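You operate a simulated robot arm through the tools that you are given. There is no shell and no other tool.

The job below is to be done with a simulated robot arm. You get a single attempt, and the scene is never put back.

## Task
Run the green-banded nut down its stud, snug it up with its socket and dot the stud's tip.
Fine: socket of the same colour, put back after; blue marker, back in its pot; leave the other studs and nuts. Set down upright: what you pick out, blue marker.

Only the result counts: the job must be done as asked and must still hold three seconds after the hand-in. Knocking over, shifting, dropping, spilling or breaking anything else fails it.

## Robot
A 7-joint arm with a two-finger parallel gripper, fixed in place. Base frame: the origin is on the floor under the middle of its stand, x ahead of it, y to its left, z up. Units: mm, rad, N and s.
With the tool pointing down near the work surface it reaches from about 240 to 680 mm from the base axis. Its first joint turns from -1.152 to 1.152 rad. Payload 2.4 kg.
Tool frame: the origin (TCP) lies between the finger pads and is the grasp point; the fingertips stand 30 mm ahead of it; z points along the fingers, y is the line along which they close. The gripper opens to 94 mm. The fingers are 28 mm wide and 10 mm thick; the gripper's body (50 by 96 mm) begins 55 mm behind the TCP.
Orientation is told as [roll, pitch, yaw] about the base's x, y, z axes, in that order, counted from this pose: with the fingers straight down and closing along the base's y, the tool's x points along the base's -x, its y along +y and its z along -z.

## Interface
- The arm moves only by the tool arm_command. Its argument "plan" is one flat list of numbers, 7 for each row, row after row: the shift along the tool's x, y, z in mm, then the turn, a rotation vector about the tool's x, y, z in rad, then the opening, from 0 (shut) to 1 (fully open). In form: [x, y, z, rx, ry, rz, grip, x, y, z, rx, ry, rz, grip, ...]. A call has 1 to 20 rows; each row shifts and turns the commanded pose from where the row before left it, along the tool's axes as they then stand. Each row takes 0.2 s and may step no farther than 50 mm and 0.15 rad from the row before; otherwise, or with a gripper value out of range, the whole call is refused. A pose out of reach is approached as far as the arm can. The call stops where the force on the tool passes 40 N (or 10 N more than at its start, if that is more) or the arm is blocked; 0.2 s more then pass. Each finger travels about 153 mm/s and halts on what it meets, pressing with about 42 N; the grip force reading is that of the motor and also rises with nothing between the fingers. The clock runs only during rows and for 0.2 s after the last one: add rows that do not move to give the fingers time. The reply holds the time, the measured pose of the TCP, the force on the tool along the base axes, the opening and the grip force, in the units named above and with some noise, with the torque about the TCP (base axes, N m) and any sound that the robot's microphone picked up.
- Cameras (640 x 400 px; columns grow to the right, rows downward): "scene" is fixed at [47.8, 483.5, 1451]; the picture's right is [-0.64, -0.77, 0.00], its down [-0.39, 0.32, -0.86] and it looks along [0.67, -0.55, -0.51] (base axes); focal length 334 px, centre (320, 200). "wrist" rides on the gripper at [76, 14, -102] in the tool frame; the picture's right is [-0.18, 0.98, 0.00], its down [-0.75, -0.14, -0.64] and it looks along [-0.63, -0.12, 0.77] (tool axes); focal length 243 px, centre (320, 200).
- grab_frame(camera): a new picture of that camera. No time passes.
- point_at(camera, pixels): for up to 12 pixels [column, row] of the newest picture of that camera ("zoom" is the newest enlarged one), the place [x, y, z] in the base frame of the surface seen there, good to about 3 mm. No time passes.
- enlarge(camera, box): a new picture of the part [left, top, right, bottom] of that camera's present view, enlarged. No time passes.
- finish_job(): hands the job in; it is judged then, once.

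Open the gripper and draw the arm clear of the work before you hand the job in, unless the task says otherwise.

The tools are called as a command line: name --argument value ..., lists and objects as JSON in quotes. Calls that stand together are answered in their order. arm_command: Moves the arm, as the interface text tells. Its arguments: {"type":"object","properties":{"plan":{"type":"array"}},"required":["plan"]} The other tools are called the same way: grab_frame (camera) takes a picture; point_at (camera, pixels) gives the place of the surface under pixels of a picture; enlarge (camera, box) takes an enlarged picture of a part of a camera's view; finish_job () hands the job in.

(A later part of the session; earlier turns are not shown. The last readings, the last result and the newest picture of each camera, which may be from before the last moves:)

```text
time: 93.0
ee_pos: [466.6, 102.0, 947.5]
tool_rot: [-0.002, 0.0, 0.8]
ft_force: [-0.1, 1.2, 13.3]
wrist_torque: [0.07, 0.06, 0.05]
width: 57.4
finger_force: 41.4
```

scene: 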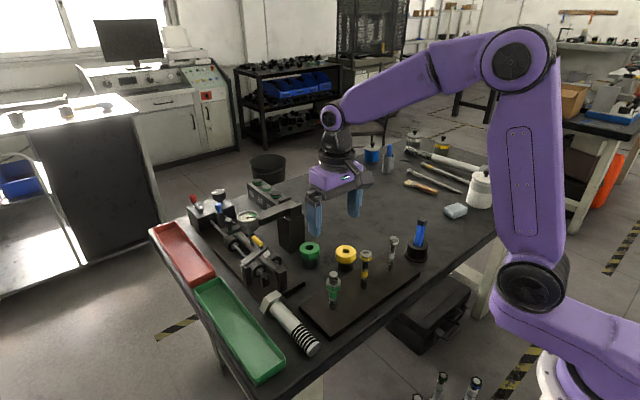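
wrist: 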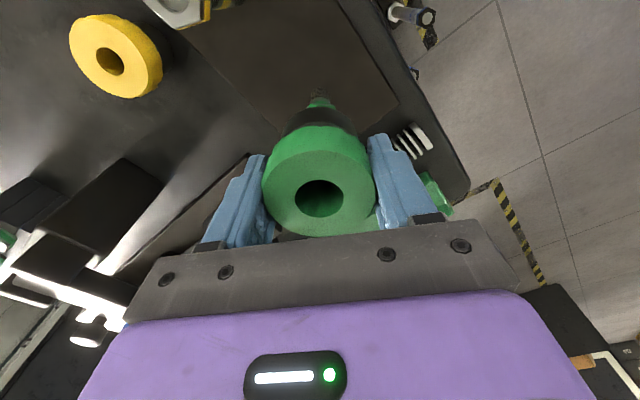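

Fz has eased to 13 N and the torque is small. I'll continue turning with a slight downward feed.

arm_command --plan '[0, -0.085, 0.2, 0, 0, 0.05, 0, 0, -0.085, 0.2, 0, 0, 0.05, 0, 0, -0.085, 0.2, 0, 0, 0.05, 0, 0, -0.085, 0.2, 0, 0, 0.05, 0, 0, -0.085, 0.2, 0, 0, 0.05, 0]'

enlarge --camera "wrist" --box '[270, 140, 370, 230]'

enlarge --camera "scene" --box '[313, 250, 353, 310]'

```text
time: 94.2
ee_pos: [466.8, 100.3, 946.3]
tool_rot: [-0.002, -0.001, 0.55]
ft_force: [-0.1, -4.2, 27.9]
wrist_torque: [-0.12, 0.32, 0.02]
width: 57.5
finger_force: 42.2
```

```text
4.44 times, centred on (320, 185) of wrist
```

zoom: 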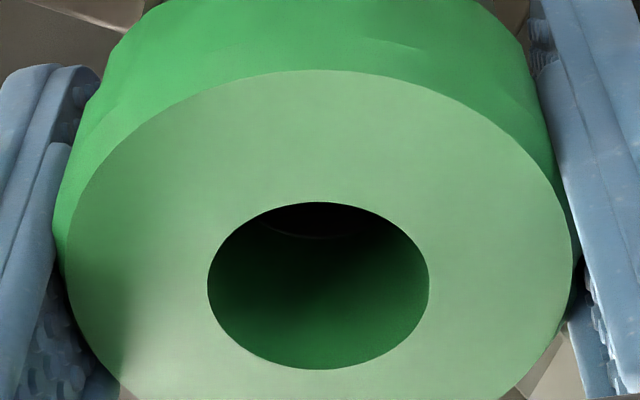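

```text
6.67 times, centred on (333, 280) of scene
```

zoom: 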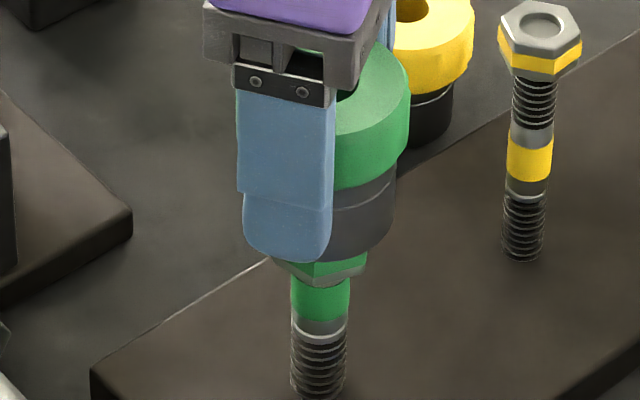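

Not engaged yet after 0.5 rad. I'll keep turning clockwise in small steps with no extra feed.

arm_command --plan '[0, -0.085, 0, 0, 0, 0.05, 0, 0, -0.085, 0, 0, 0, 0.05, 0, 0, -0.085, 0, 0, 0, 0.05, 0, 0, -0.085, 0, 0, 0, 0.05, 0, 0, -0.085, 0, 0, 0, 0.05, 0]'

```text
time: 95.4
ee_pos: [466.2, 100.1, 946.3]
tool_rot: [0.0, 0.003, 0.301]
ft_force: [-0.2, 0.1, -3.8]
wrist_torque: [0.04, 0.01, 0.0]
width: 57.5
finger_force: 41.6
```

Fz dropped to -3.8 N, which is just the socket's weight, so the hex has lined up and it can go down. I'll lower further in 1 mm rows.

arm_command --plan '[0, 0, 1, 0, 0, 0, 0, 0, 0, 1, 0, 0, 0, 0, 0, 0, 1, 0, 0, 0, 0, 0, 0, 1, 0, 0, 0, 0, 0, 0, 0, 0, 0, 0, 0, 0]'

enlarge --camera "scene" --box '[313, 250, 353, 310]'

```text
refused: plan must hold 7 numbers for each row
```

```text
6.67 times, centred on (333, 280) of scene
```

zoom: 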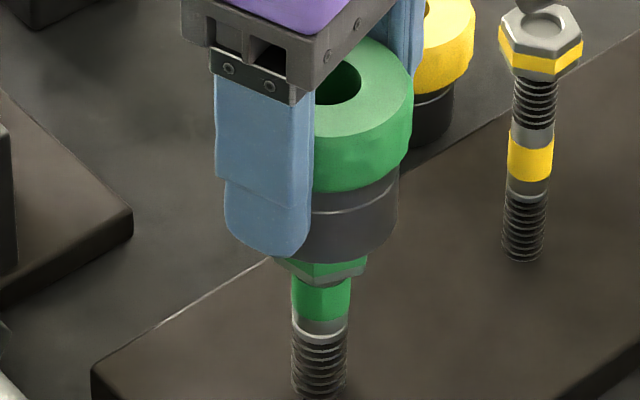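

That plan was miscounted, so I'll resend the 4 mm descent in proper rows.

arm_command --plan '[0, 0, 1, 0, 0, 0, 0, 0, 0, 1, 0, 0, 0, 0, 0, 0, 1, 0, 0, 0, 0, 0, 0, 1, 0, 0, 0, 0, 0, 0, 0, 0, 0, 0, 0]'

enlarge --camera "scene" --box '[313, 250, 353, 310]'

enlarge --camera "wrist" --box '[270, 140, 370, 230]'

```text
time: 96.6
ee_pos: [466.5, 101.1, 940.4]
tool_rot: [0.0, 0.001, 0.303]
ft_force: [-3.4, 1.0, -2.8]
wrist_torque: [0.05, 0.19, 0.05]
width: 57.4
finger_force: 42.3
```

```text
6.67 times, centred on (333, 280) of scene
```

zoom: 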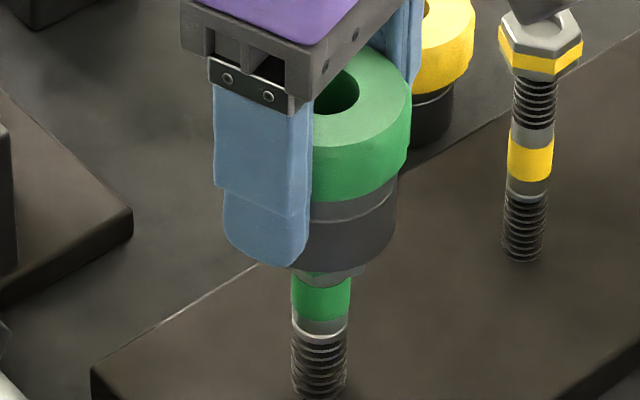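

```text
4.44 times, centred on (320, 185) of wrist
```

zoom: 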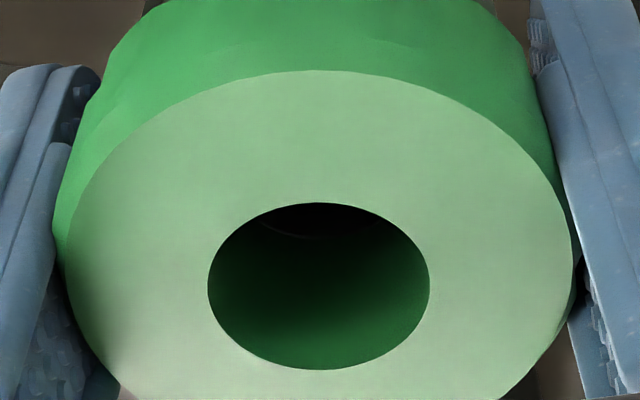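

The socket is sliding over the nut with no resistance. I'll continue down 6 mm more.

arm_command --plan '[0, 0, 1, 0, 0, 0, 0, 0, 0, 1, 0, 0, 0, 0, 0, 0, 1, 0, 0, 0, 0, 0, 0, 1, 0, 0, 0, 0, 0, 0, 1, 0, 0, 0, 0, 0, 0, 1, 0, 0, 0, 0, 0, 0, 0, 0, 0, 0, 0]'

enlarge --camera "scene" --box '[313, 250, 353, 310]'

enlarge --camera "wrist" --box '[270, 140, 370, 230]'

```text
time: 98.2
ee_pos: [466.4, 100.1, 935.5]
tool_rot: [-0.001, 0.0, 0.302]
ft_force: [-3.4, 0.4, -1.7]
wrist_torque: [0.02, 0.11, 0.05]
width: 57.4
finger_force: 42.4
```

```text
6.67 times, centred on (333, 280) of scene
```

zoom: 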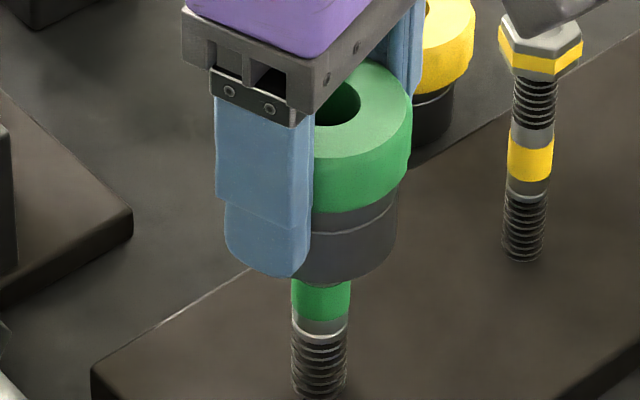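

```text
4.44 times, centred on (320, 185) of wrist
```

zoom: 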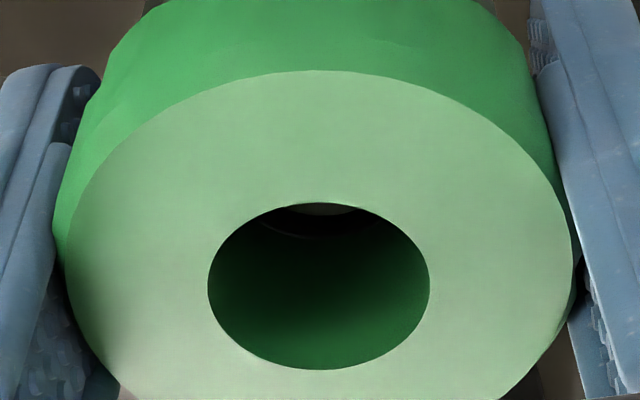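

Still free, and the stud tip is now visible inside the hole at (320,210). I'll lower another 5 mm.

arm_command --plan '[0, 0, 1, 0, 0, 0, 0, 0, 0, 1, 0, 0, 0, 0, 0, 0, 1, 0, 0, 0, 0, 0, 0, 1, 0, 0, 0, 0, 0, 0, 1, 0, 0, 0, 0, 0, 0, 0, 0, 0, 0, 0]'

enlarge --camera "scene" --box '[313, 250, 353, 310]'

enlarge --camera "wrist" --box '[270, 140, 370, 230]'

```text
time: 99.6
ee_pos: [466.8, 100.2, 930.3]
tool_rot: [-0.001, 0.0, 0.302]
ft_force: [-0.7, 0.7, -2.8]
wrist_torque: [-0.03, 0.03, 0.0]
width: 57.3
finger_force: 42.0
```

```text
6.67 times, centred on (333, 280) of scene
```

zoom: 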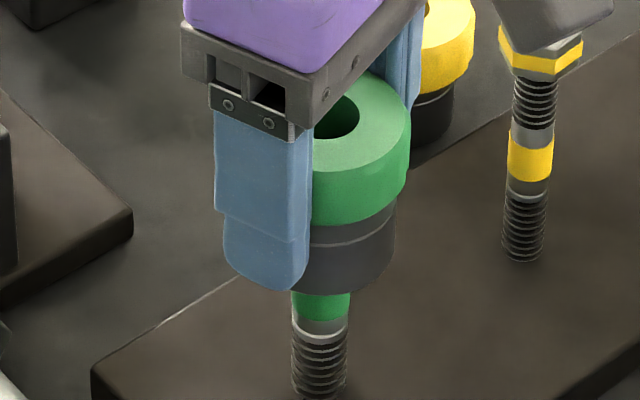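

```text
4.44 times, centred on (320, 185) of wrist
```

zoom: 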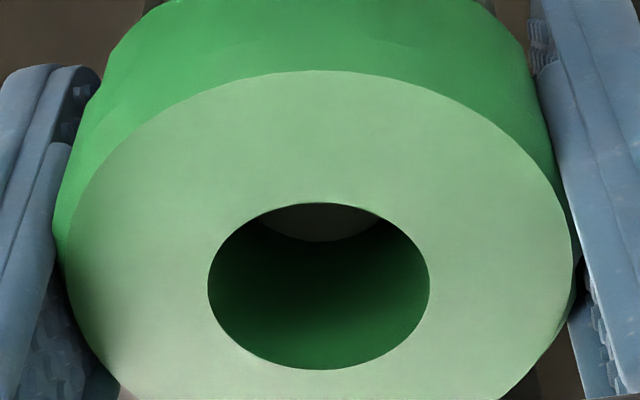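

The nut is almost fully covered and there's still no load. I'll lower a further 5 mm.

arm_command --plan '[0, 0, 1, 0, 0, 0, 0, 0, 0, 1, 0, 0, 0, 0, 0, 0, 1, 0, 0, 0, 0, 0, 0, 1, 0, 0, 0, 0, 0, 0, 1, 0, 0, 0, 0, 0, 0, 0, 0, 0, 0, 0]'

enlarge --camera "scene" --box '[313, 250, 353, 310]'

enlarge --camera "wrist" --box '[270, 140, 370, 230]'

```text
time: 101.0
ee_pos: [467.6, 100.6, 926.1]
tool_rot: [0.0, 0.002, 0.305]
ft_force: [-4.5, 1.0, -1.8]
wrist_torque: [0.03, 0.16, 0.02]
width: 57.3
finger_force: 42.0
```

```text
6.67 times, centred on (333, 280) of scene
```

zoom: 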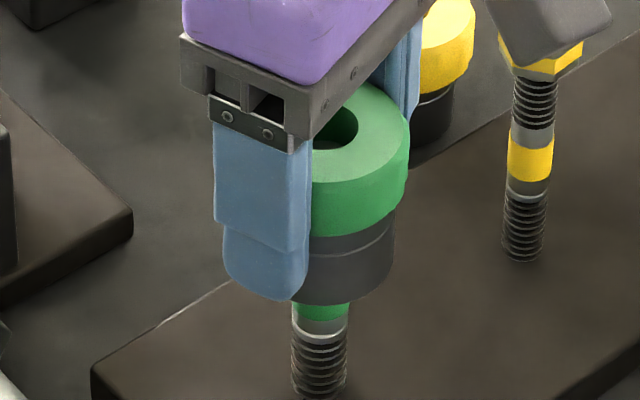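

```text
4.44 times, centred on (320, 185) of wrist
```

zoom: 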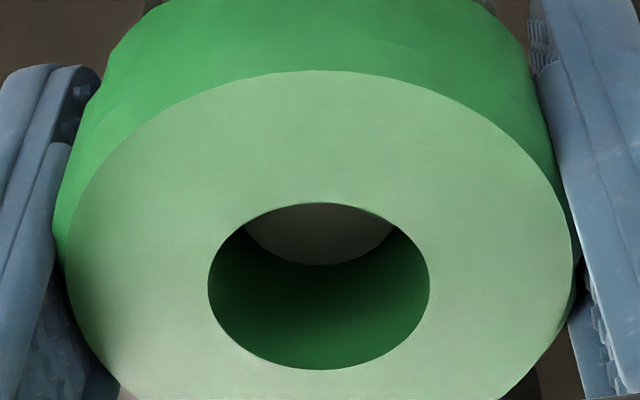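

Nut fully inside the socket and still free. I'll lower 5 mm more to find where it seats.

arm_command --plan '[0, 0, 1, 0, 0, 0, 0, 0, 0, 1, 0, 0, 0, 0, 0, 0, 1, 0, 0, 0, 0, 0, 0, 1, 0, 0, 0, 0, 0, 0, 1, 0, 0, 0, 0, 0, 0, 0, 0, 0, 0, 0]'

enlarge --camera "scene" --box '[313, 250, 353, 310]'

enlarge --camera "wrist" --box '[270, 140, 370, 230]'

```text
time: 102.4
ee_pos: [467.7, 100.2, 921.9]
tool_rot: [0.001, 0.001, 0.305]
ft_force: [-14.6, 2.0, 24.0]
wrist_torque: [0.11, 0.1, -0.03]
width: 57.4
finger_force: 42.0
```

```text
6.67 times, centred on (333, 280) of scene
```

zoom: 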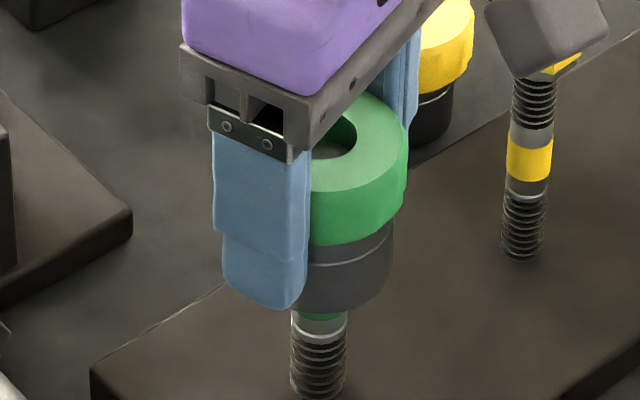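

```text
4.44 times, centred on (320, 185) of wrist
```

zoom: 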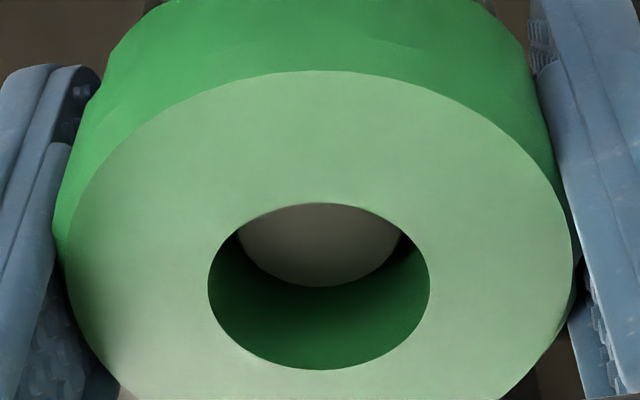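

The socket has seated on the nut with Fz≈24 N. I'll release it there, shift the hand about 2.6 mm along tool +x and 0.4 mm in y so the TCP sits on the stud axis, and look again.

arm_command --plan '[0, 0, -1, 0, 0, 0, 0, 0, 0, 0, 0, 0, 0, 0.72, 0, 0, 0, 0, 0, 0, 0.72, 0, 0, 0, 0, 0, 0, 0.72, 1.3, 0.2, 0, 0, 0, 0, 0.72, 1.3, 0.2, 0, 0, 0, 0, 0.72, 0, 0, 0, 0, 0, 0, 0.72]'

enlarge --camera "wrist" --box '[270, 140, 370, 230]'

enlarge --camera "scene" --box '[293, 235, 373, 310]'

```text
time: 104.0
ee_pos: [465.0, 100.7, 921.9]
tool_rot: [0.0, 0.002, 0.305]
ft_force: [-0.2, -0.2, -0.2]
wrist_torque: [0.01, 0.0, 0.0]
width: 67.7
finger_force: 0.1
```

```text
4.44 times, centred on (320, 185) of wrist
```

zoom: 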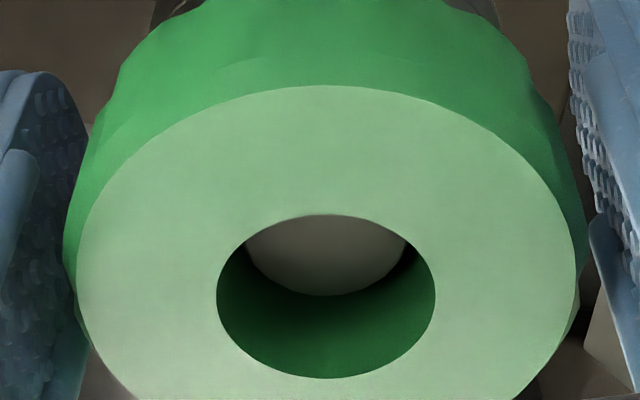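

```text
5.33 times, centred on (333, 272) of scene
```

zoom: 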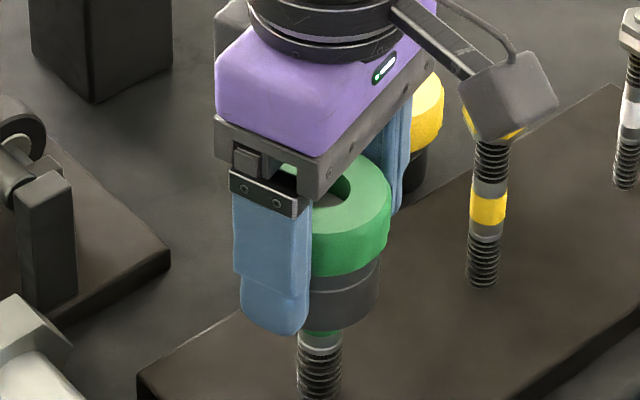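

The socket sits well on the nut and the hand is centred, needing only about +0.5 mm in tool y. I'll regrip and turn clockwise gently while reading the torque.

arm_command --plan '[0, 0.5, 0, 0, 0, 0, 0.65, 0, 0, 0, 0, 0, 0, 0.3, 0, 0, 0, 0, 0, 0, 0, 0, 0, 0, 0, 0, 0, 0, 0, 0, 0, 0, 0, 0, 0]'

arm_command --plan '[0, 0, 0, 0, 0, 0.05, 0, 0, 0, 0, 0, 0, 0.05, 0, 0, 0, 0, 0, 0, 0.05, 0]'

```text
time: 105.2
ee_pos: [464.0, 100.4, 922.2]
tool_rot: [0.0, 0.002, 0.303]
ft_force: [0.7, -4.1, 2.8]
wrist_torque: [-0.08, 0.02, -0.03]
width: 57.7
finger_force: 42.0
```

```text
time: 106.0
ee_pos: [463.9, 99.4, 922.1]
tool_rot: [0.0, 0.0, 0.151]
ft_force: [-2.8, -6.1, 8.8]
wrist_torque: [-0.11, 0.12, 0.12]
width: 57.2
finger_force: 41.6
```

The torque is rising slightly, to 0.12 N·m. I'll continue in small clockwise steps.

arm_command --plan '[0, 0, 0, 0, 0, 0.05, 0, 0, 0, 0, 0, 0, 0.05, 0, 0, 0, 0, 0, 0, 0.05, 0, 0, 0, 0, 0, 0, 0.05, 0]'

enlarge --camera "wrist" --box '[270, 140, 370, 230]'

```text
time: 107.0
ee_pos: [465.4, 101.3, 921.1]
tool_rot: [-0.002, 0.001, -0.052]
ft_force: [0.1, -2.0, 9.3]
wrist_torque: [-0.16, 0.08, 0.16]
width: 57.2
finger_force: 41.8
```

```text
4.44 times, centred on (320, 185) of wrist
```

zoom: 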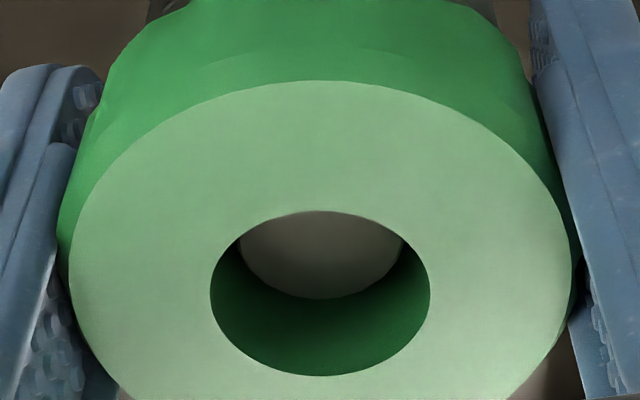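

The torque is 0.16 N·m and the socket turns with the hand. I'll go on clockwise another 0.4 rad.

arm_command --plan '[0, 0, 0, 0, 0, 0.08, 0, 0, 0, 0, 0, 0, 0.08, 0, 0, 0, 0, 0, 0, 0.08, 0, 0, 0, 0, 0, 0, 0.08, 0, 0, 0, 0, 0, 0, 0.08, 0]'

enlarge --camera "wrist" --box '[270, 140, 370, 230]'

```text
time: 108.2
ee_pos: [464.4, 100.7, 921.3]
tool_rot: [-0.002, -0.001, -0.452]
ft_force: [4.4, -0.1, 5.3]
wrist_torque: [-0.09, -0.06, 0.19]
width: 57.0
finger_force: 42.2
```

```text
4.44 times, centred on (320, 185) of wrist
```

zoom: 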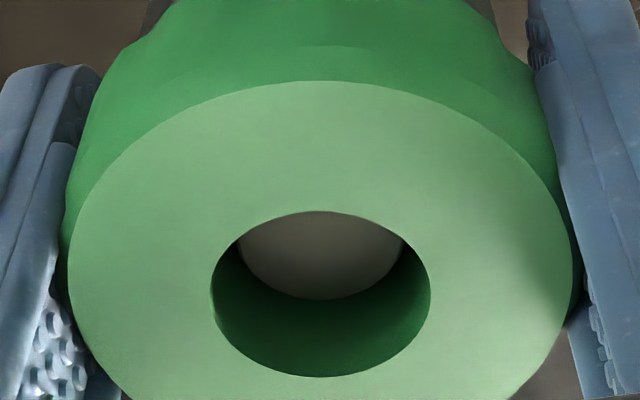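

The torque stays near 0.19 N·m, so I need to know whether the socket turns with the hand or slips. I'll look at the ring scallops in the scene view before the next turn.

enlarge --camera "scene" --box '[310, 255, 356, 300]'

arm_command --plan '[0, 0, 0, 0, 0, 0.08, 0, 0, 0, 0, 0, 0, 0.08, 0, 0, 0, 0, 0, 0, 0.08, 0, 0, 0, 0, 0, 0, 0.08, 0]'

enlarge --camera "scene" --box '[310, 255, 356, 300]'

enlarge --camera "wrist" --box '[270, 120, 370, 210]'

```text
8.89 times, centred on (333, 278) of scene
```

zoom: 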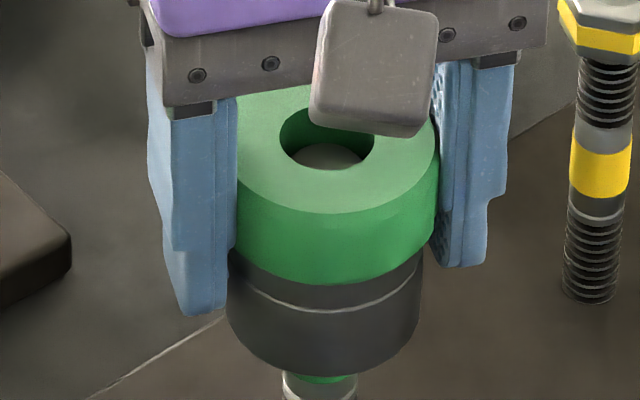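

```text
time: 109.2
ee_pos: [464.1, 100.9, 921.5]
tool_rot: [0.0, 0.003, -0.77]
ft_force: [5.2, -5.0, -0.8]
wrist_torque: [-0.09, -0.1, 0.29]
width: 57.2
finger_force: 42.0
```

```text
8.89 times, centred on (333, 278) of scene
```

zoom: 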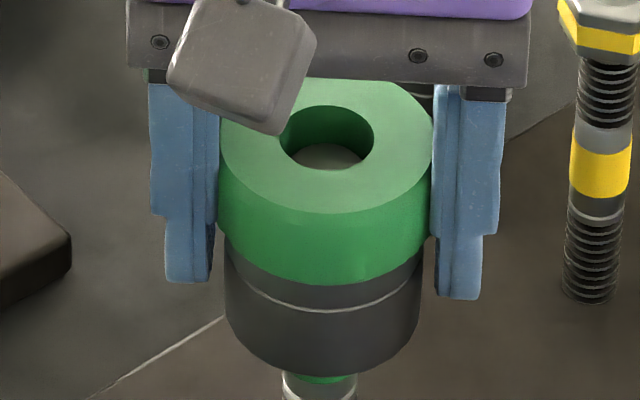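

```text
4.44 times, centred on (320, 165) of wrist
```

zoom: 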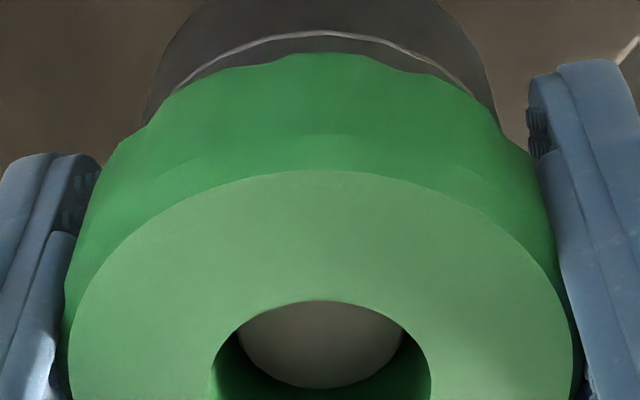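

The torque is rising, now 0.29 N·m. I have a reference of the ring scallops in the hand frame, with bumps near (180,90), (370,55) and (480,90), so I'll turn further and compare.

arm_command --plan '[0, 0, 0, 0, 0, 0.08, 0, 0, 0, 0, 0, 0, 0.08, 0, 0, 0, 0, 0, 0, 0.08, 0]'

enlarge --camera "wrist" --box '[270, 120, 370, 210]'

```text
time: 110.0
ee_pos: [465.1, 99.3, 921.8]
tool_rot: [0.001, -0.001, -1.012]
ft_force: [3.5, -5.6, 10.5]
wrist_torque: [-0.1, 0.06, 0.28]
width: 57.2
finger_force: 41.6
```

```text
4.44 times, centred on (320, 165) of wrist
```

zoom: 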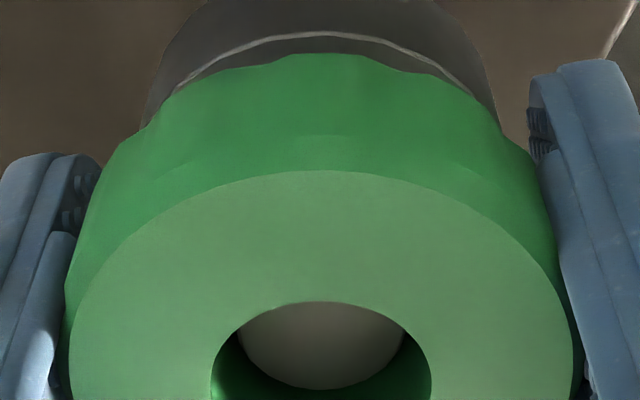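

The scallops stay put in the hand frame, so the socket and nut are turning with the hand. I'll lower to find out whether the nut has descended inside the socket.

arm_command --plan '[0, 0, 0.5, 0, 0, 0, 0, 0, 0, 0.5, 0, 0, 0, 0, 0, 0, 0, 0, 0, 0, 0]'

```text
time: 110.8
ee_pos: [465.1, 101.0, 922.2]
tool_rot: [0.002, -0.003, -1.005]
ft_force: [3.1, -7.1, 26.7]
wrist_torque: [0.09, 0.14, 0.08]
width: 57.3
finger_force: 42.4
```

Lowering 1 mm raised Fz to 27 N, so the nut hasn't descended inside the socket. The hand may be slipping by whole scallops, so I'll back off 0.8 mm, turn by a smaller 0.1 rad and compare the scallop outline.

arm_command --plan '[0, 0, -0.8, 0, 0, 0, 0, 0, 0, 0, 0, 0, 0, 0]'

enlarge --camera "wrist" --box '[290, 125, 350, 165]'

arm_command --plan '[0, 0, 0, 0, 0, 0.05, 0, 0, 0, 0, 0, 0, 0.05, 0]'

enlarge --camera "wrist" --box '[290, 125, 350, 165]'

```text
time: 111.4
ee_pos: [464.3, 99.8, 921.9]
tool_rot: [0.0, 0.0, -1.005]
ft_force: [6.4, -5.2, 16.0]
wrist_torque: [0.09, 0.01, 0.03]
width: 57.5
finger_force: 41.5
```

```text
10.00 times, centred on (320, 145) of wrist
```

zoom: 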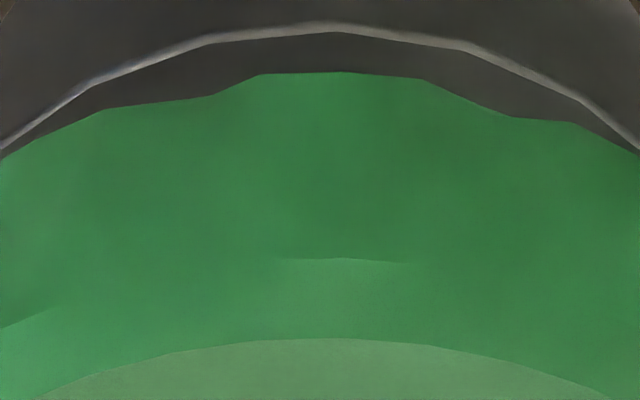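

```text
time: 112.0
ee_pos: [463.3, 99.7, 922.3]
tool_rot: [0.0, 0.0, -1.111]
ft_force: [11.1, -4.5, 0.8]
wrist_torque: [-0.08, -0.28, 0.2]
width: 56.9
finger_force: 42.0
```

```text
10.00 times, centred on (320, 145) of wrist
```

zoom: 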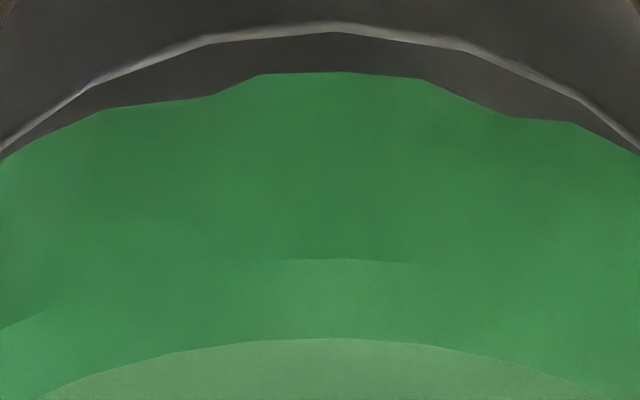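

The outline is identical after the 0.1 rad turn, so the socket does turn with the hand. To see what the nut is doing, I'll raise the socket about 16 mm, still partly engaged, and look at the nut below it.

arm_command --plan '[0, 0, -2, 0, 0, 0, 0, 0, 0, -3, 0, 0, 0, 0, 0, 0, -3, 0, 0, 0, 0, 0, 0, -3, 0, 0, 0, 0, 0, 0, -3, 0, 0, 0, 0, 0, 0, -2, 0, 0, 0, 0, 0, 0, 0, 0, 0, 0, 0]'

enlarge --camera "scene" --box '[310, 255, 356, 305]'

enlarge --camera "wrist" --box '[270, 70, 370, 160]'

```text
time: 113.6
ee_pos: [466.5, 100.9, 937.6]
tool_rot: [-0.001, 0.0, -1.105]
ft_force: [7.5, -8.3, -6.1]
wrist_torque: [-0.24, -0.25, 0.04]
width: 57.2
finger_force: 41.8
```

```text
8.00 times, centred on (333, 280) of scene
```

zoom: 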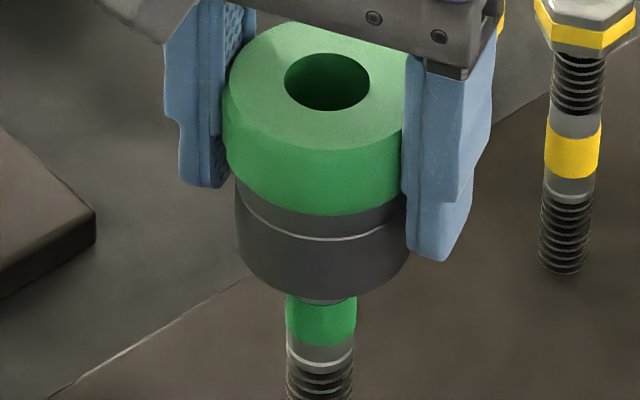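

```text
4.44 times, centred on (320, 115) of wrist
```

zoom: 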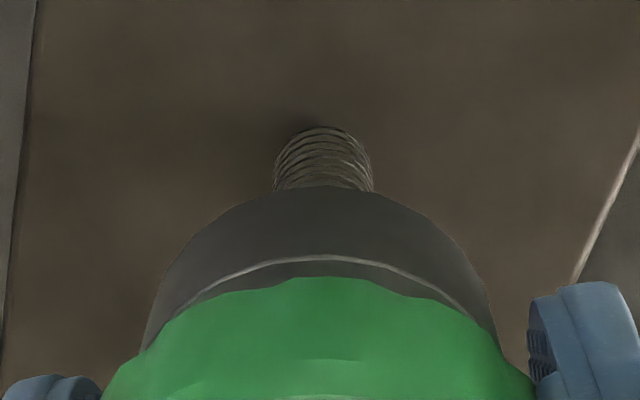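

The nut's lower edge sits at the top of the stud's green band, just as before, so it's seated at the same height. I'll lift the socket clear of the stud to check the nut's orientation in the scene view.

arm_command --plan '[0, 0, -3, 0, 0, 0, 0, 0, 0, -4, 0, 0, 0, 0, 0, 0, -5, 0, 0, 0, 0, 0, 0, -6, 0, 0, 0, 0, 0, 0, -7, 0, 0, 0, 0, 0, 0, -7, 0, 0, 0, 0, 0, 0, -7, 0, 0, 0, 0, 0, 0, -7, 0, 0, 0, 0, 0, 0, -6, 0, 0, 0, 0, 0, 0, -5, 0, 0, 0, 0, 0, 0, -3, 0, 0, 0, 0, 0, 0, 0, 0, 0, 0, 0]'

enlarge --camera "scene" --box '[310, 260, 356, 310]'

```text
time: 116.2
ee_pos: [463.7, 100.2, 997.9]
tool_rot: [-0.002, 0.001, -1.105]
ft_force: [-1.0, -0.4, -2.6]
wrist_torque: [-0.01, 0.0, 0.0]
width: 57.2
finger_force: 42.1
```

```text
8.00 times, centred on (333, 285) of scene
```

zoom: 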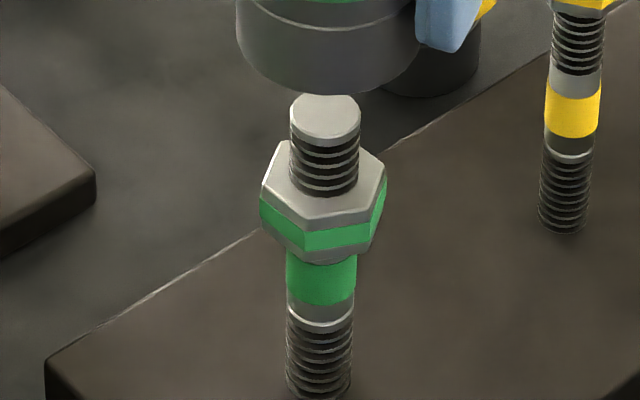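

The nut's orientation has changed by about 76° (clockwise), so it did turn with the socket. I'll measure the heights of the nut face, tip and band now.

enlarge --camera "scene" --box '[318, 268, 350, 300]'

point_at --camera "zoom" --pixels '[[305, 110], [320, 100], [290, 115], [330, 110], [255, 190], [270, 205], [350, 205], [372, 180], [300, 215], [310, 250], [300, 300], [320, 300]]'

```text
12.50 times, centred on (334, 284) of scene
```

zoom: 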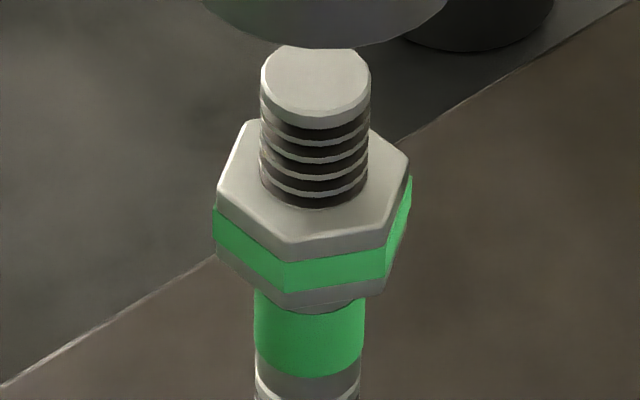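

```text
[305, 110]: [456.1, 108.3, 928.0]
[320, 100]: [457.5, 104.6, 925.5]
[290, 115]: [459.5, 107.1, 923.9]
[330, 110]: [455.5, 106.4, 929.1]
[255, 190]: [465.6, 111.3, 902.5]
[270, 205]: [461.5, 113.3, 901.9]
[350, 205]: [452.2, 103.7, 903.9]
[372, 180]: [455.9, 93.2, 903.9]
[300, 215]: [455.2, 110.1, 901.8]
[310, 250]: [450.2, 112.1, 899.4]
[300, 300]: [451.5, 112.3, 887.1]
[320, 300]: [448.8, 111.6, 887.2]
```

The nut top is at about 902.8 and the tip at about 927. I'll take the same enlarged box as right after the finger stage, to compare the nut's height directly.

enlarge --camera "scene" --box '[303, 245, 363, 315]'

enlarge --camera "scene" --box '[293, 235, 373, 310]'

```text
5.71 times, centred on (333, 280) of scene
```

zoom: 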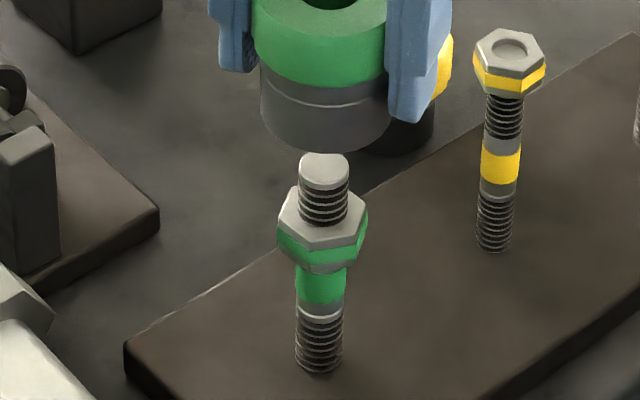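

```text
5.33 times, centred on (333, 272) of scene
```

zoom: 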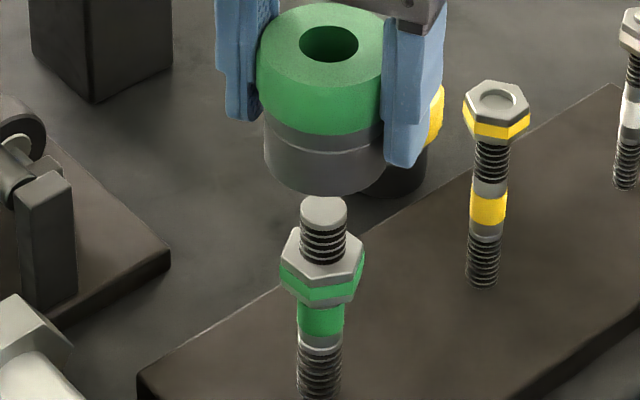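

The nut's height is unchanged within about half a millimetre, so it's seated at the top of the band and I was turning it at the seat. I'll rotate the hand back counter-clockwise by exactly 4×60° so the socket's hex still matches, then re-seat it with plenty of tightening stroke.

arm_command --plan '[0, 0, 0, 0, 0, -0.15, 0, 0, 0, 0, 0, 0, -0.15, 0, 0, 0, 0, 0, 0, -0.15, 0, 0, 0, 0, 0, 0, -0.15, 0, 0, 0, 0, 0, 0, -0.15, 0, 0, 0, 0, 0, 0, -0.15, 0, 0, 0, 0, 0, 0, -0.15, 0, 0, 0, 0, 0, 0, -0.15, 0, 0, 0, 0, 0, 0, -0.15, 0, 0, 0, 0, 0, 0, -0.15, 0, 0, 0, 0, 0, 0, -0.15, 0, 0, 0, 0, 0, 0, -0.15, 0, 0, 0, 0, 0, 0, -0.15, 0, 0, 0, 0, 0, 0, -0.15, 0, 0, 0, 0, 0, 0, -0.15, 0, 0, 0, 0, 0, 0, -0.15, 0, 0, 0, 0, 0, 0, -0.15, 0, 0, 0, 0, 0, 0, -0.15, 0, 0, 0, 0, 0, 0, -0.15, 0, 0, 0, 0, 0, 0, -0.15, 0]'

arm_command --plan '[0, 0, 0, 0, 0, -0.15, 0, 0, 0, 0, 0, 0, -0.15, 0, 0, 0, 0, 0, 0, -0.15, 0, 0, 0, 0, 0, 0, -0.15, 0, 0, 0, 0, 0, 0, -0.15, 0, 0, 0, 0, 0, 0, -0.15, 0, 0, 0, 0, 0, 0, -0.15, 0, 0, 0, 0, 0, 0, -0.139, 0, 0, 0, 0, 0, 0, 0, 0]'

enlarge --camera "scene" --box '[293, 235, 373, 310]'

grab_frame --camera "wrist"

```text
time: 120.4
ee_pos: [465.1, 99.6, 998.1]
tool_rot: [0.002, 0.001, 1.896]
ft_force: [0.2, 0.8, -2.7]
wrist_torque: [0.0, 0.0, 0.02]
width: 57.0
finger_force: 41.3
```

```text
time: 122.4
ee_pos: [464.4, 100.7, 997.7]
tool_rot: [0.002, -0.001, 3.084]
ft_force: [0.6, -1.0, -2.8]
wrist_torque: [-0.01, 0.01, 0.0]
width: 56.9
finger_force: 41.6
```

```text
5.33 times, centred on (333, 272) of scene
```

zoom: 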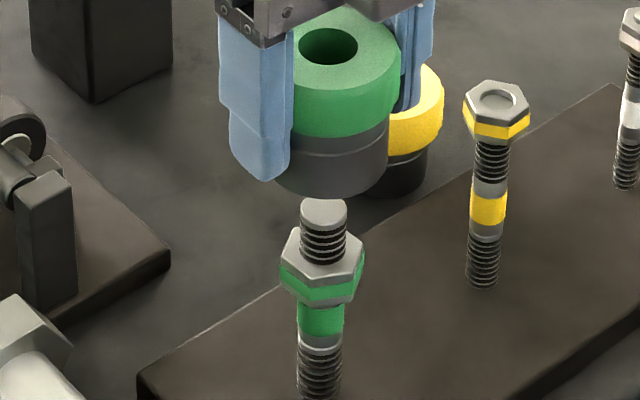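

```text
taken
```

wrist: 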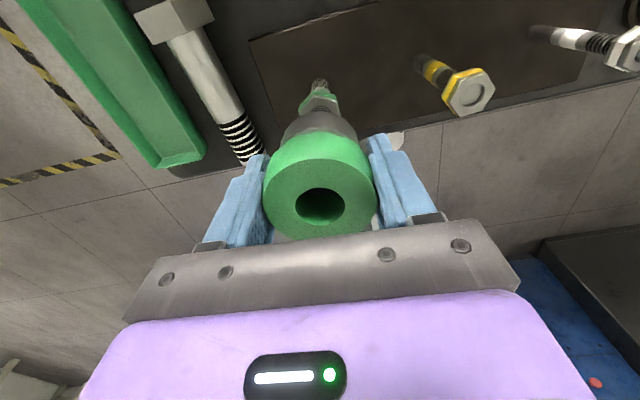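

Alignment still looks right, with the hole at (329,45) above the tip at (323,210). I'll lower 48 mm to just above the nut and check the forces.

arm_command --plan '[0, 0, 3, 0, 0, 0, 0, 0, 0, 5, 0, 0, 0, 0, 0, 0, 5, 0, 0, 0, 0, 0, 0, 5, 0, 0, 0, 0, 0, 0, 5, 0, 0, 0, 0, 0, 0, 5, 0, 0, 0, 0, 0, 0, 5, 0, 0, 0, 0, 0, 0, 5, 0, 0, 0, 0, 0, 0, 4, 0, 0, 0, 0, 0, 0, 3, 0, 0, 0, 0, 0, 0, 2, 0, 0, 0, 0, 0, 0, 1, 0, 0, 0, 0, 0, 0, 0, 0, 0, 0, 0]'

arm_command --plan '[0, 0, 1, 0, 0, 0, 0, 0, 0, 1, 0, 0, 0, 0, 0, 0, 1, 0, 0, 0, 0, 0, 0, 1, 0, 0, 0, 0, 0, 0, 0, 0, 0, 0, 0]'

```text
time: 125.2
ee_pos: [464.6, 101.0, 949.9]
tool_rot: [0.002, 0.001, 3.083]
ft_force: [-0.6, 0.4, -2.3]
wrist_torque: [-0.01, 0.01, -0.01]
width: 57.0
finger_force: 41.8
```

```text
time: 126.4
ee_pos: [464.8, 101.9, 946.0]
tool_rot: [0.002, 0.0, 3.082]
ft_force: [-3.2, -1.5, 4.4]
wrist_torque: [-0.12, 0.05, -0.03]
width: 56.9
finger_force: 41.8
```

Light contact begins at 946. I'll continue down 3 mm to see whether it slides onto the nut.

arm_command --plan '[0, 0, 1, 0, 0, 0, 0, 0, 0, 0.5, 0, 0, 0, 0, 0, 0, 0, 0, 0, 0, 0]'

```text
time: 127.2
ee_pos: [466.4, 101.4, 945.7]
tool_rot: [0.001, 0.003, 3.08]
ft_force: [-0.6, -3.7, 28.1]
wrist_torque: [-0.42, 0.28, 0.04]
width: 56.6
finger_force: 42.1
```

Fz is 28 N, so the hex isn't lined up. I'll turn clockwise in small steps and look for the drop.

arm_command --plan '[0, 0, -0.3, 0, 0, 0.05, 0, 0, 0, 0, 0, 0, 0.05, 0, 0, 0, 0, 0, 0, 0.05, 0]'

```text
time: 128.0
ee_pos: [466.1, 102.4, 944.2]
tool_rot: [-0.002, 0.003, 2.93]
ft_force: [5.8, 1.0, 20.9]
wrist_torque: [-0.2, -0.07, 0.04]
width: 56.8
finger_force: 42.2
```

arm_command --plan '[0, 0, 0, 0, 0, 0.05, 0, 0, 0, 0, 0, 0, 0.05, 0, 0, 0, 0, 0, 0, 0.05, 0, 0, 0, 0, 0, 0, 0.05, 0]'

```text
time: 129.0
ee_pos: [465.6, 101.7, 943.7]
tool_rot: [0.0, 0.002, 2.731]
ft_force: [0.1, 13.6, 23.7]
wrist_torque: [0.31, -0.29, 0.07]
width: 57.0
finger_force: 41.7
```

Fz is still about 24 N and the reading has dropped slightly to 943.7. I'll ease the side load of about 14 N in y (shifting +0.6 mm in base y) and keep turning clockwise.

arm_command --plan '[-0.24, -0.55, 0, 0, 0, 0.05, 0, 0, 0, 0, 0, 0, 0.05, 0, 0, 0, 0, 0, 0, 0.05, 0, 0, 0, 0, 0, 0, 0.05, 0]'

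enlarge --camera "scene" --box '[310, 255, 356, 305]'

enlarge --camera "wrist" --box '[270, 120, 370, 210]'

```text
time: 130.0
ee_pos: [464.2, 99.4, 945.4]
tool_rot: [0.002, 0.001, 2.529]
ft_force: [3.2, 5.7, 18.2]
wrist_torque: [0.33, -0.43, 0.04]
width: 57.2
finger_force: 41.8
```

```text
8.00 times, centred on (333, 280) of scene
```

zoom: 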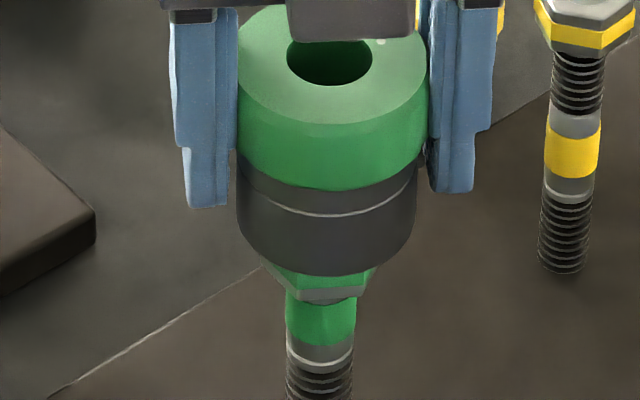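

```text
4.44 times, centred on (320, 165) of wrist
```

zoom: 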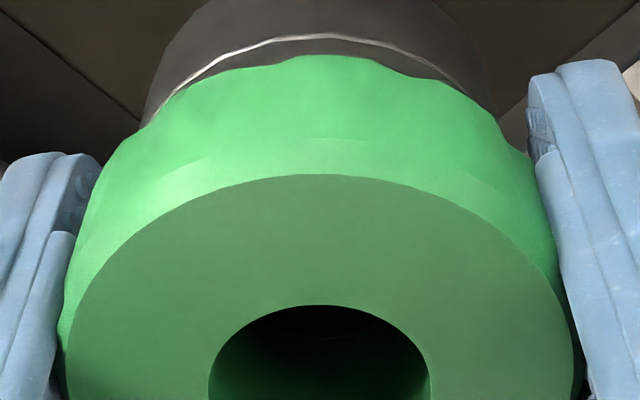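

Not engaged after 0.55 rad, and the nut's lower half is still visible below the socket. I'll continue clockwise.

arm_command --plan '[0, 0, 0.2, 0, 0, 0.05, 0, 0, 0, 0, 0, 0, 0.05, 0, 0, 0, 0, 0, 0, 0.05, 0, 0, 0, 0, 0, 0, 0.05, 0]'

```text
time: 131.0
ee_pos: [463.9, 100.6, 943.9]
tool_rot: [0.0, -0.001, 2.332]
ft_force: [-1.2, 3.1, 27.9]
wrist_torque: [-0.07, -0.29, 0.06]
width: 56.6
finger_force: 42.2
```

Still resting on top at Fz≈28 N. I'll keep turning clockwise.

arm_command --plan '[0, 0, -0.2, 0, 0, 0.05, 0, 0, 0, 0, 0, 0, 0.05, 0, 0, 0, 0, 0, 0, 0.05, 0, 0, 0, 0, 0, 0, 0.05, 0, 0, 0, 0, 0, 0, 0.05, 0]'

```text
time: 132.2
ee_pos: [463.9, 100.6, 944.8]
tool_rot: [-0.001, -0.001, 2.079]
ft_force: [6.3, 1.3, 21.2]
wrist_torque: [-0.18, -0.35, 0.03]
width: 56.8
finger_force: 41.8
```

After nearly 60° it hasn't dropped, so lateral misalignment may be blocking it. I'll raise 2 mm and check the alignment in both views.

arm_command --plan '[0, 0, -2, 0, 0, 0, 0, 0, 0, -1, 0, 0, 0, 0, 0, 0, 0, 0, 0, 0, 0]'

enlarge --camera "scene" --box '[313, 250, 353, 310]'

enlarge --camera "wrist" --box '[270, 80, 370, 170]'

enlarge --camera "wrist" --box '[270, 140, 370, 230]'

```text
time: 133.0
ee_pos: [462.9, 100.1, 946.3]
tool_rot: [0.006, 0.0, 2.081]
ft_force: [0.9, 0.6, -3.3]
wrist_torque: [-0.01, 0.0, -0.01]
width: 57.0
finger_force: 42.4
```

```text
6.67 times, centred on (333, 280) of scene
```

zoom: 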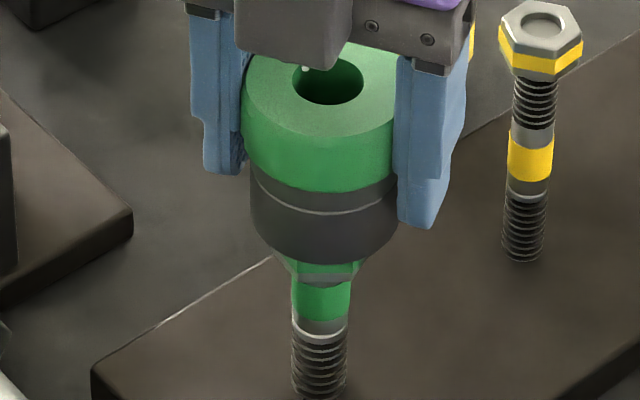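

```text
4.44 times, centred on (320, 125) of wrist
```

zoom: 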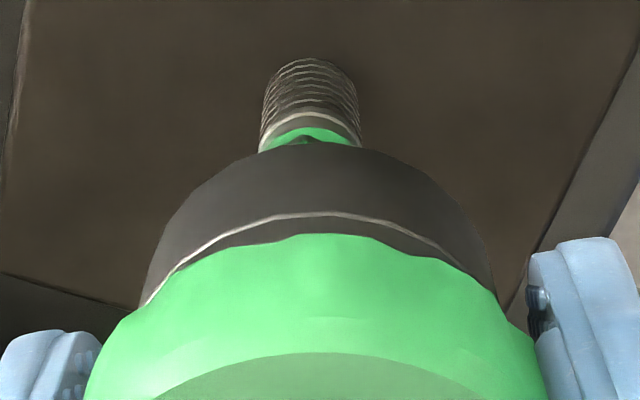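

```text
4.44 times, centred on (320, 185) of wrist
```

zoom: 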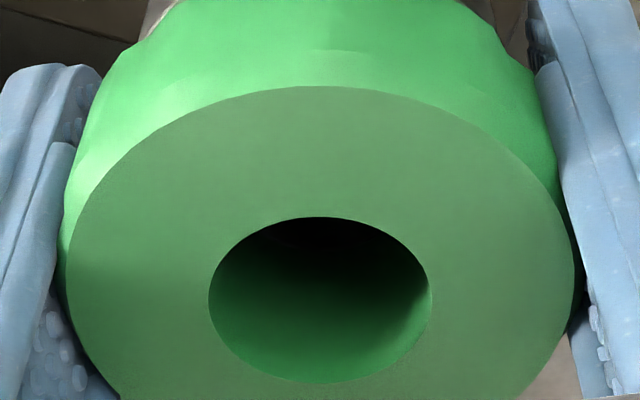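

The wrist view shows the stud at zoom column 311 instead of 320, so the stud is about 2 mm to the tool's -y side, and the scene view agrees in direction. I'll shift -1.8 mm in tool y and 0.2 mm in x and recheck.

arm_command --plan '[0.1, -0.9, 0, 0, 0, 0, 0, 0.1, -0.9, 0, 0, 0, 0, 0, 0, 0, 0, 0, 0, 0, 0]'

enlarge --camera "wrist" --box '[270, 80, 370, 170]'

enlarge --camera "scene" --box '[316, 265, 350, 305]'

```text
time: 133.8
ee_pos: [467.0, 102.3, 948.2]
tool_rot: [0.002, -0.001, 2.085]
ft_force: [0.0, 0.2, -3.1]
wrist_torque: [0.01, 0.0, -0.03]
width: 56.9
finger_force: 42.0
```

```text
4.44 times, centred on (320, 125) of wrist
```

zoom: 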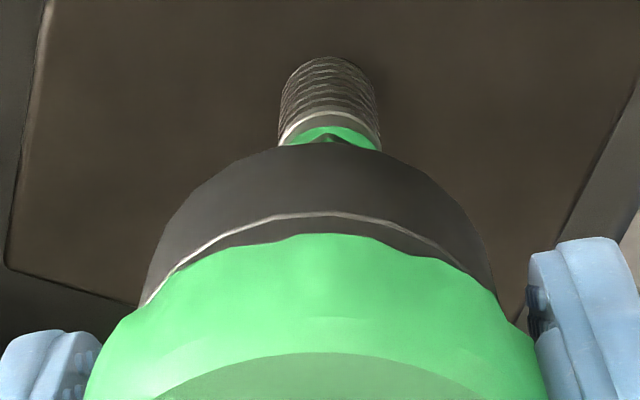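

```text
10.00 times, centred on (333, 285) of scene
```

zoom: 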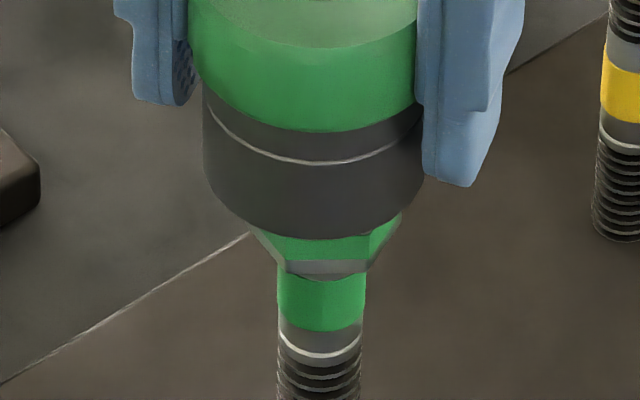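

The shift overshot, and the stud is now at column 330. The arm had been deflected before. I'll move back +1 mm in tool y, let it settle and recheck.

arm_command --plan '[0, 1.0, 0, 0, 0, 0, 0, 0, 0, 0, 0, 0, 0, 0, 0, 0, 0, 0, 0, 0, 0]'

enlarge --camera "wrist" --box '[270, 80, 370, 170]'

enlarge --camera "scene" --box '[313, 250, 353, 310]'

```text
time: 134.6
ee_pos: [465.6, 102.4, 947.2]
tool_rot: [0.001, -0.001, 2.084]
ft_force: [0.5, 0.2, -3.2]
wrist_torque: [-0.04, 0.01, -0.02]
width: 56.8
finger_force: 41.5
```

```text
4.44 times, centred on (320, 125) of wrist
```

zoom: 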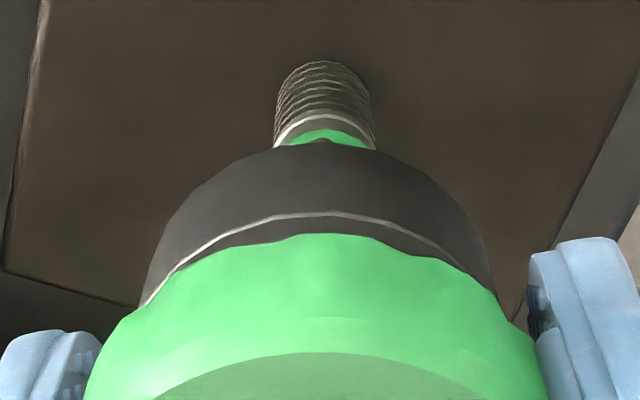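

```text
6.67 times, centred on (333, 280) of scene
```

zoom: 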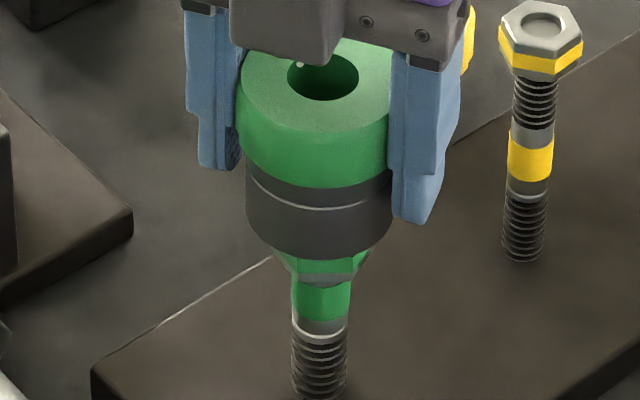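

The stud is now at column 324 and the scene shows the socket 3 px left, so both agree on about +0.9 mm in tool y, plus roughly +1 mm in x from the command history. The nut's front flat now faces the camera, so the aligned yaw should be near 1.88. I'll shift and turn there without contact.

arm_command --plan '[0.5, 0.45, -1, 0, 0, 0.05, 0, 0.5, 0.45, 0, 0, 0, 0.05, 0, 0, 0, 0, 0, 0, 0.05, 0, 0, 0, 0, 0, 0, 0.03, 0, 0, 0, 0, 0, 0, 0, 0]'

enlarge --camera "wrist" --box '[270, 80, 370, 170]'

enlarge --camera "scene" --box '[316, 265, 350, 305]'

```text
time: 135.8
ee_pos: [464.9, 99.8, 948.8]
tool_rot: [0.001, 0.001, 1.902]
ft_force: [0.0, -0.1, -2.7]
wrist_torque: [0.01, -0.01, -0.01]
width: 56.9
finger_force: 42.4
```

```text
4.44 times, centred on (320, 125) of wrist
```

zoom: 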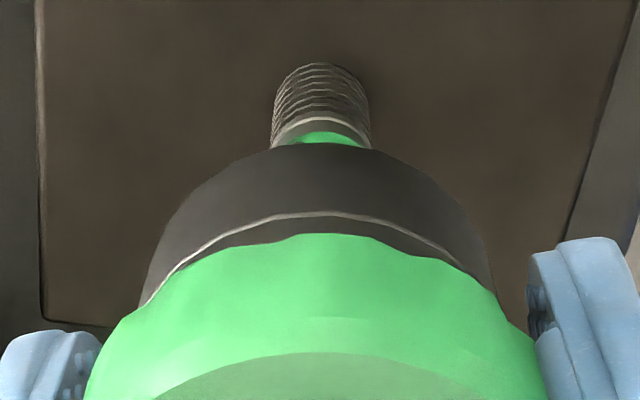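

```text
10.00 times, centred on (333, 285) of scene
```

zoom: 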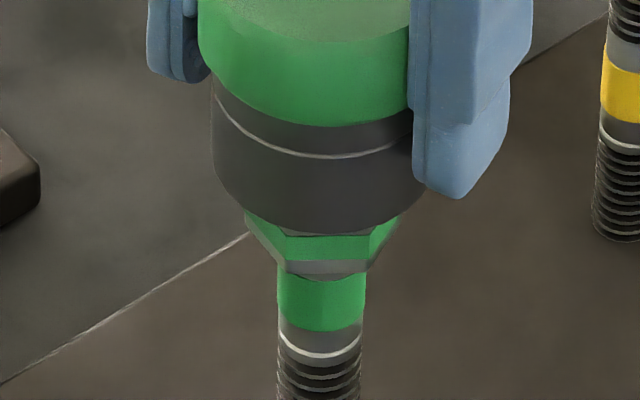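

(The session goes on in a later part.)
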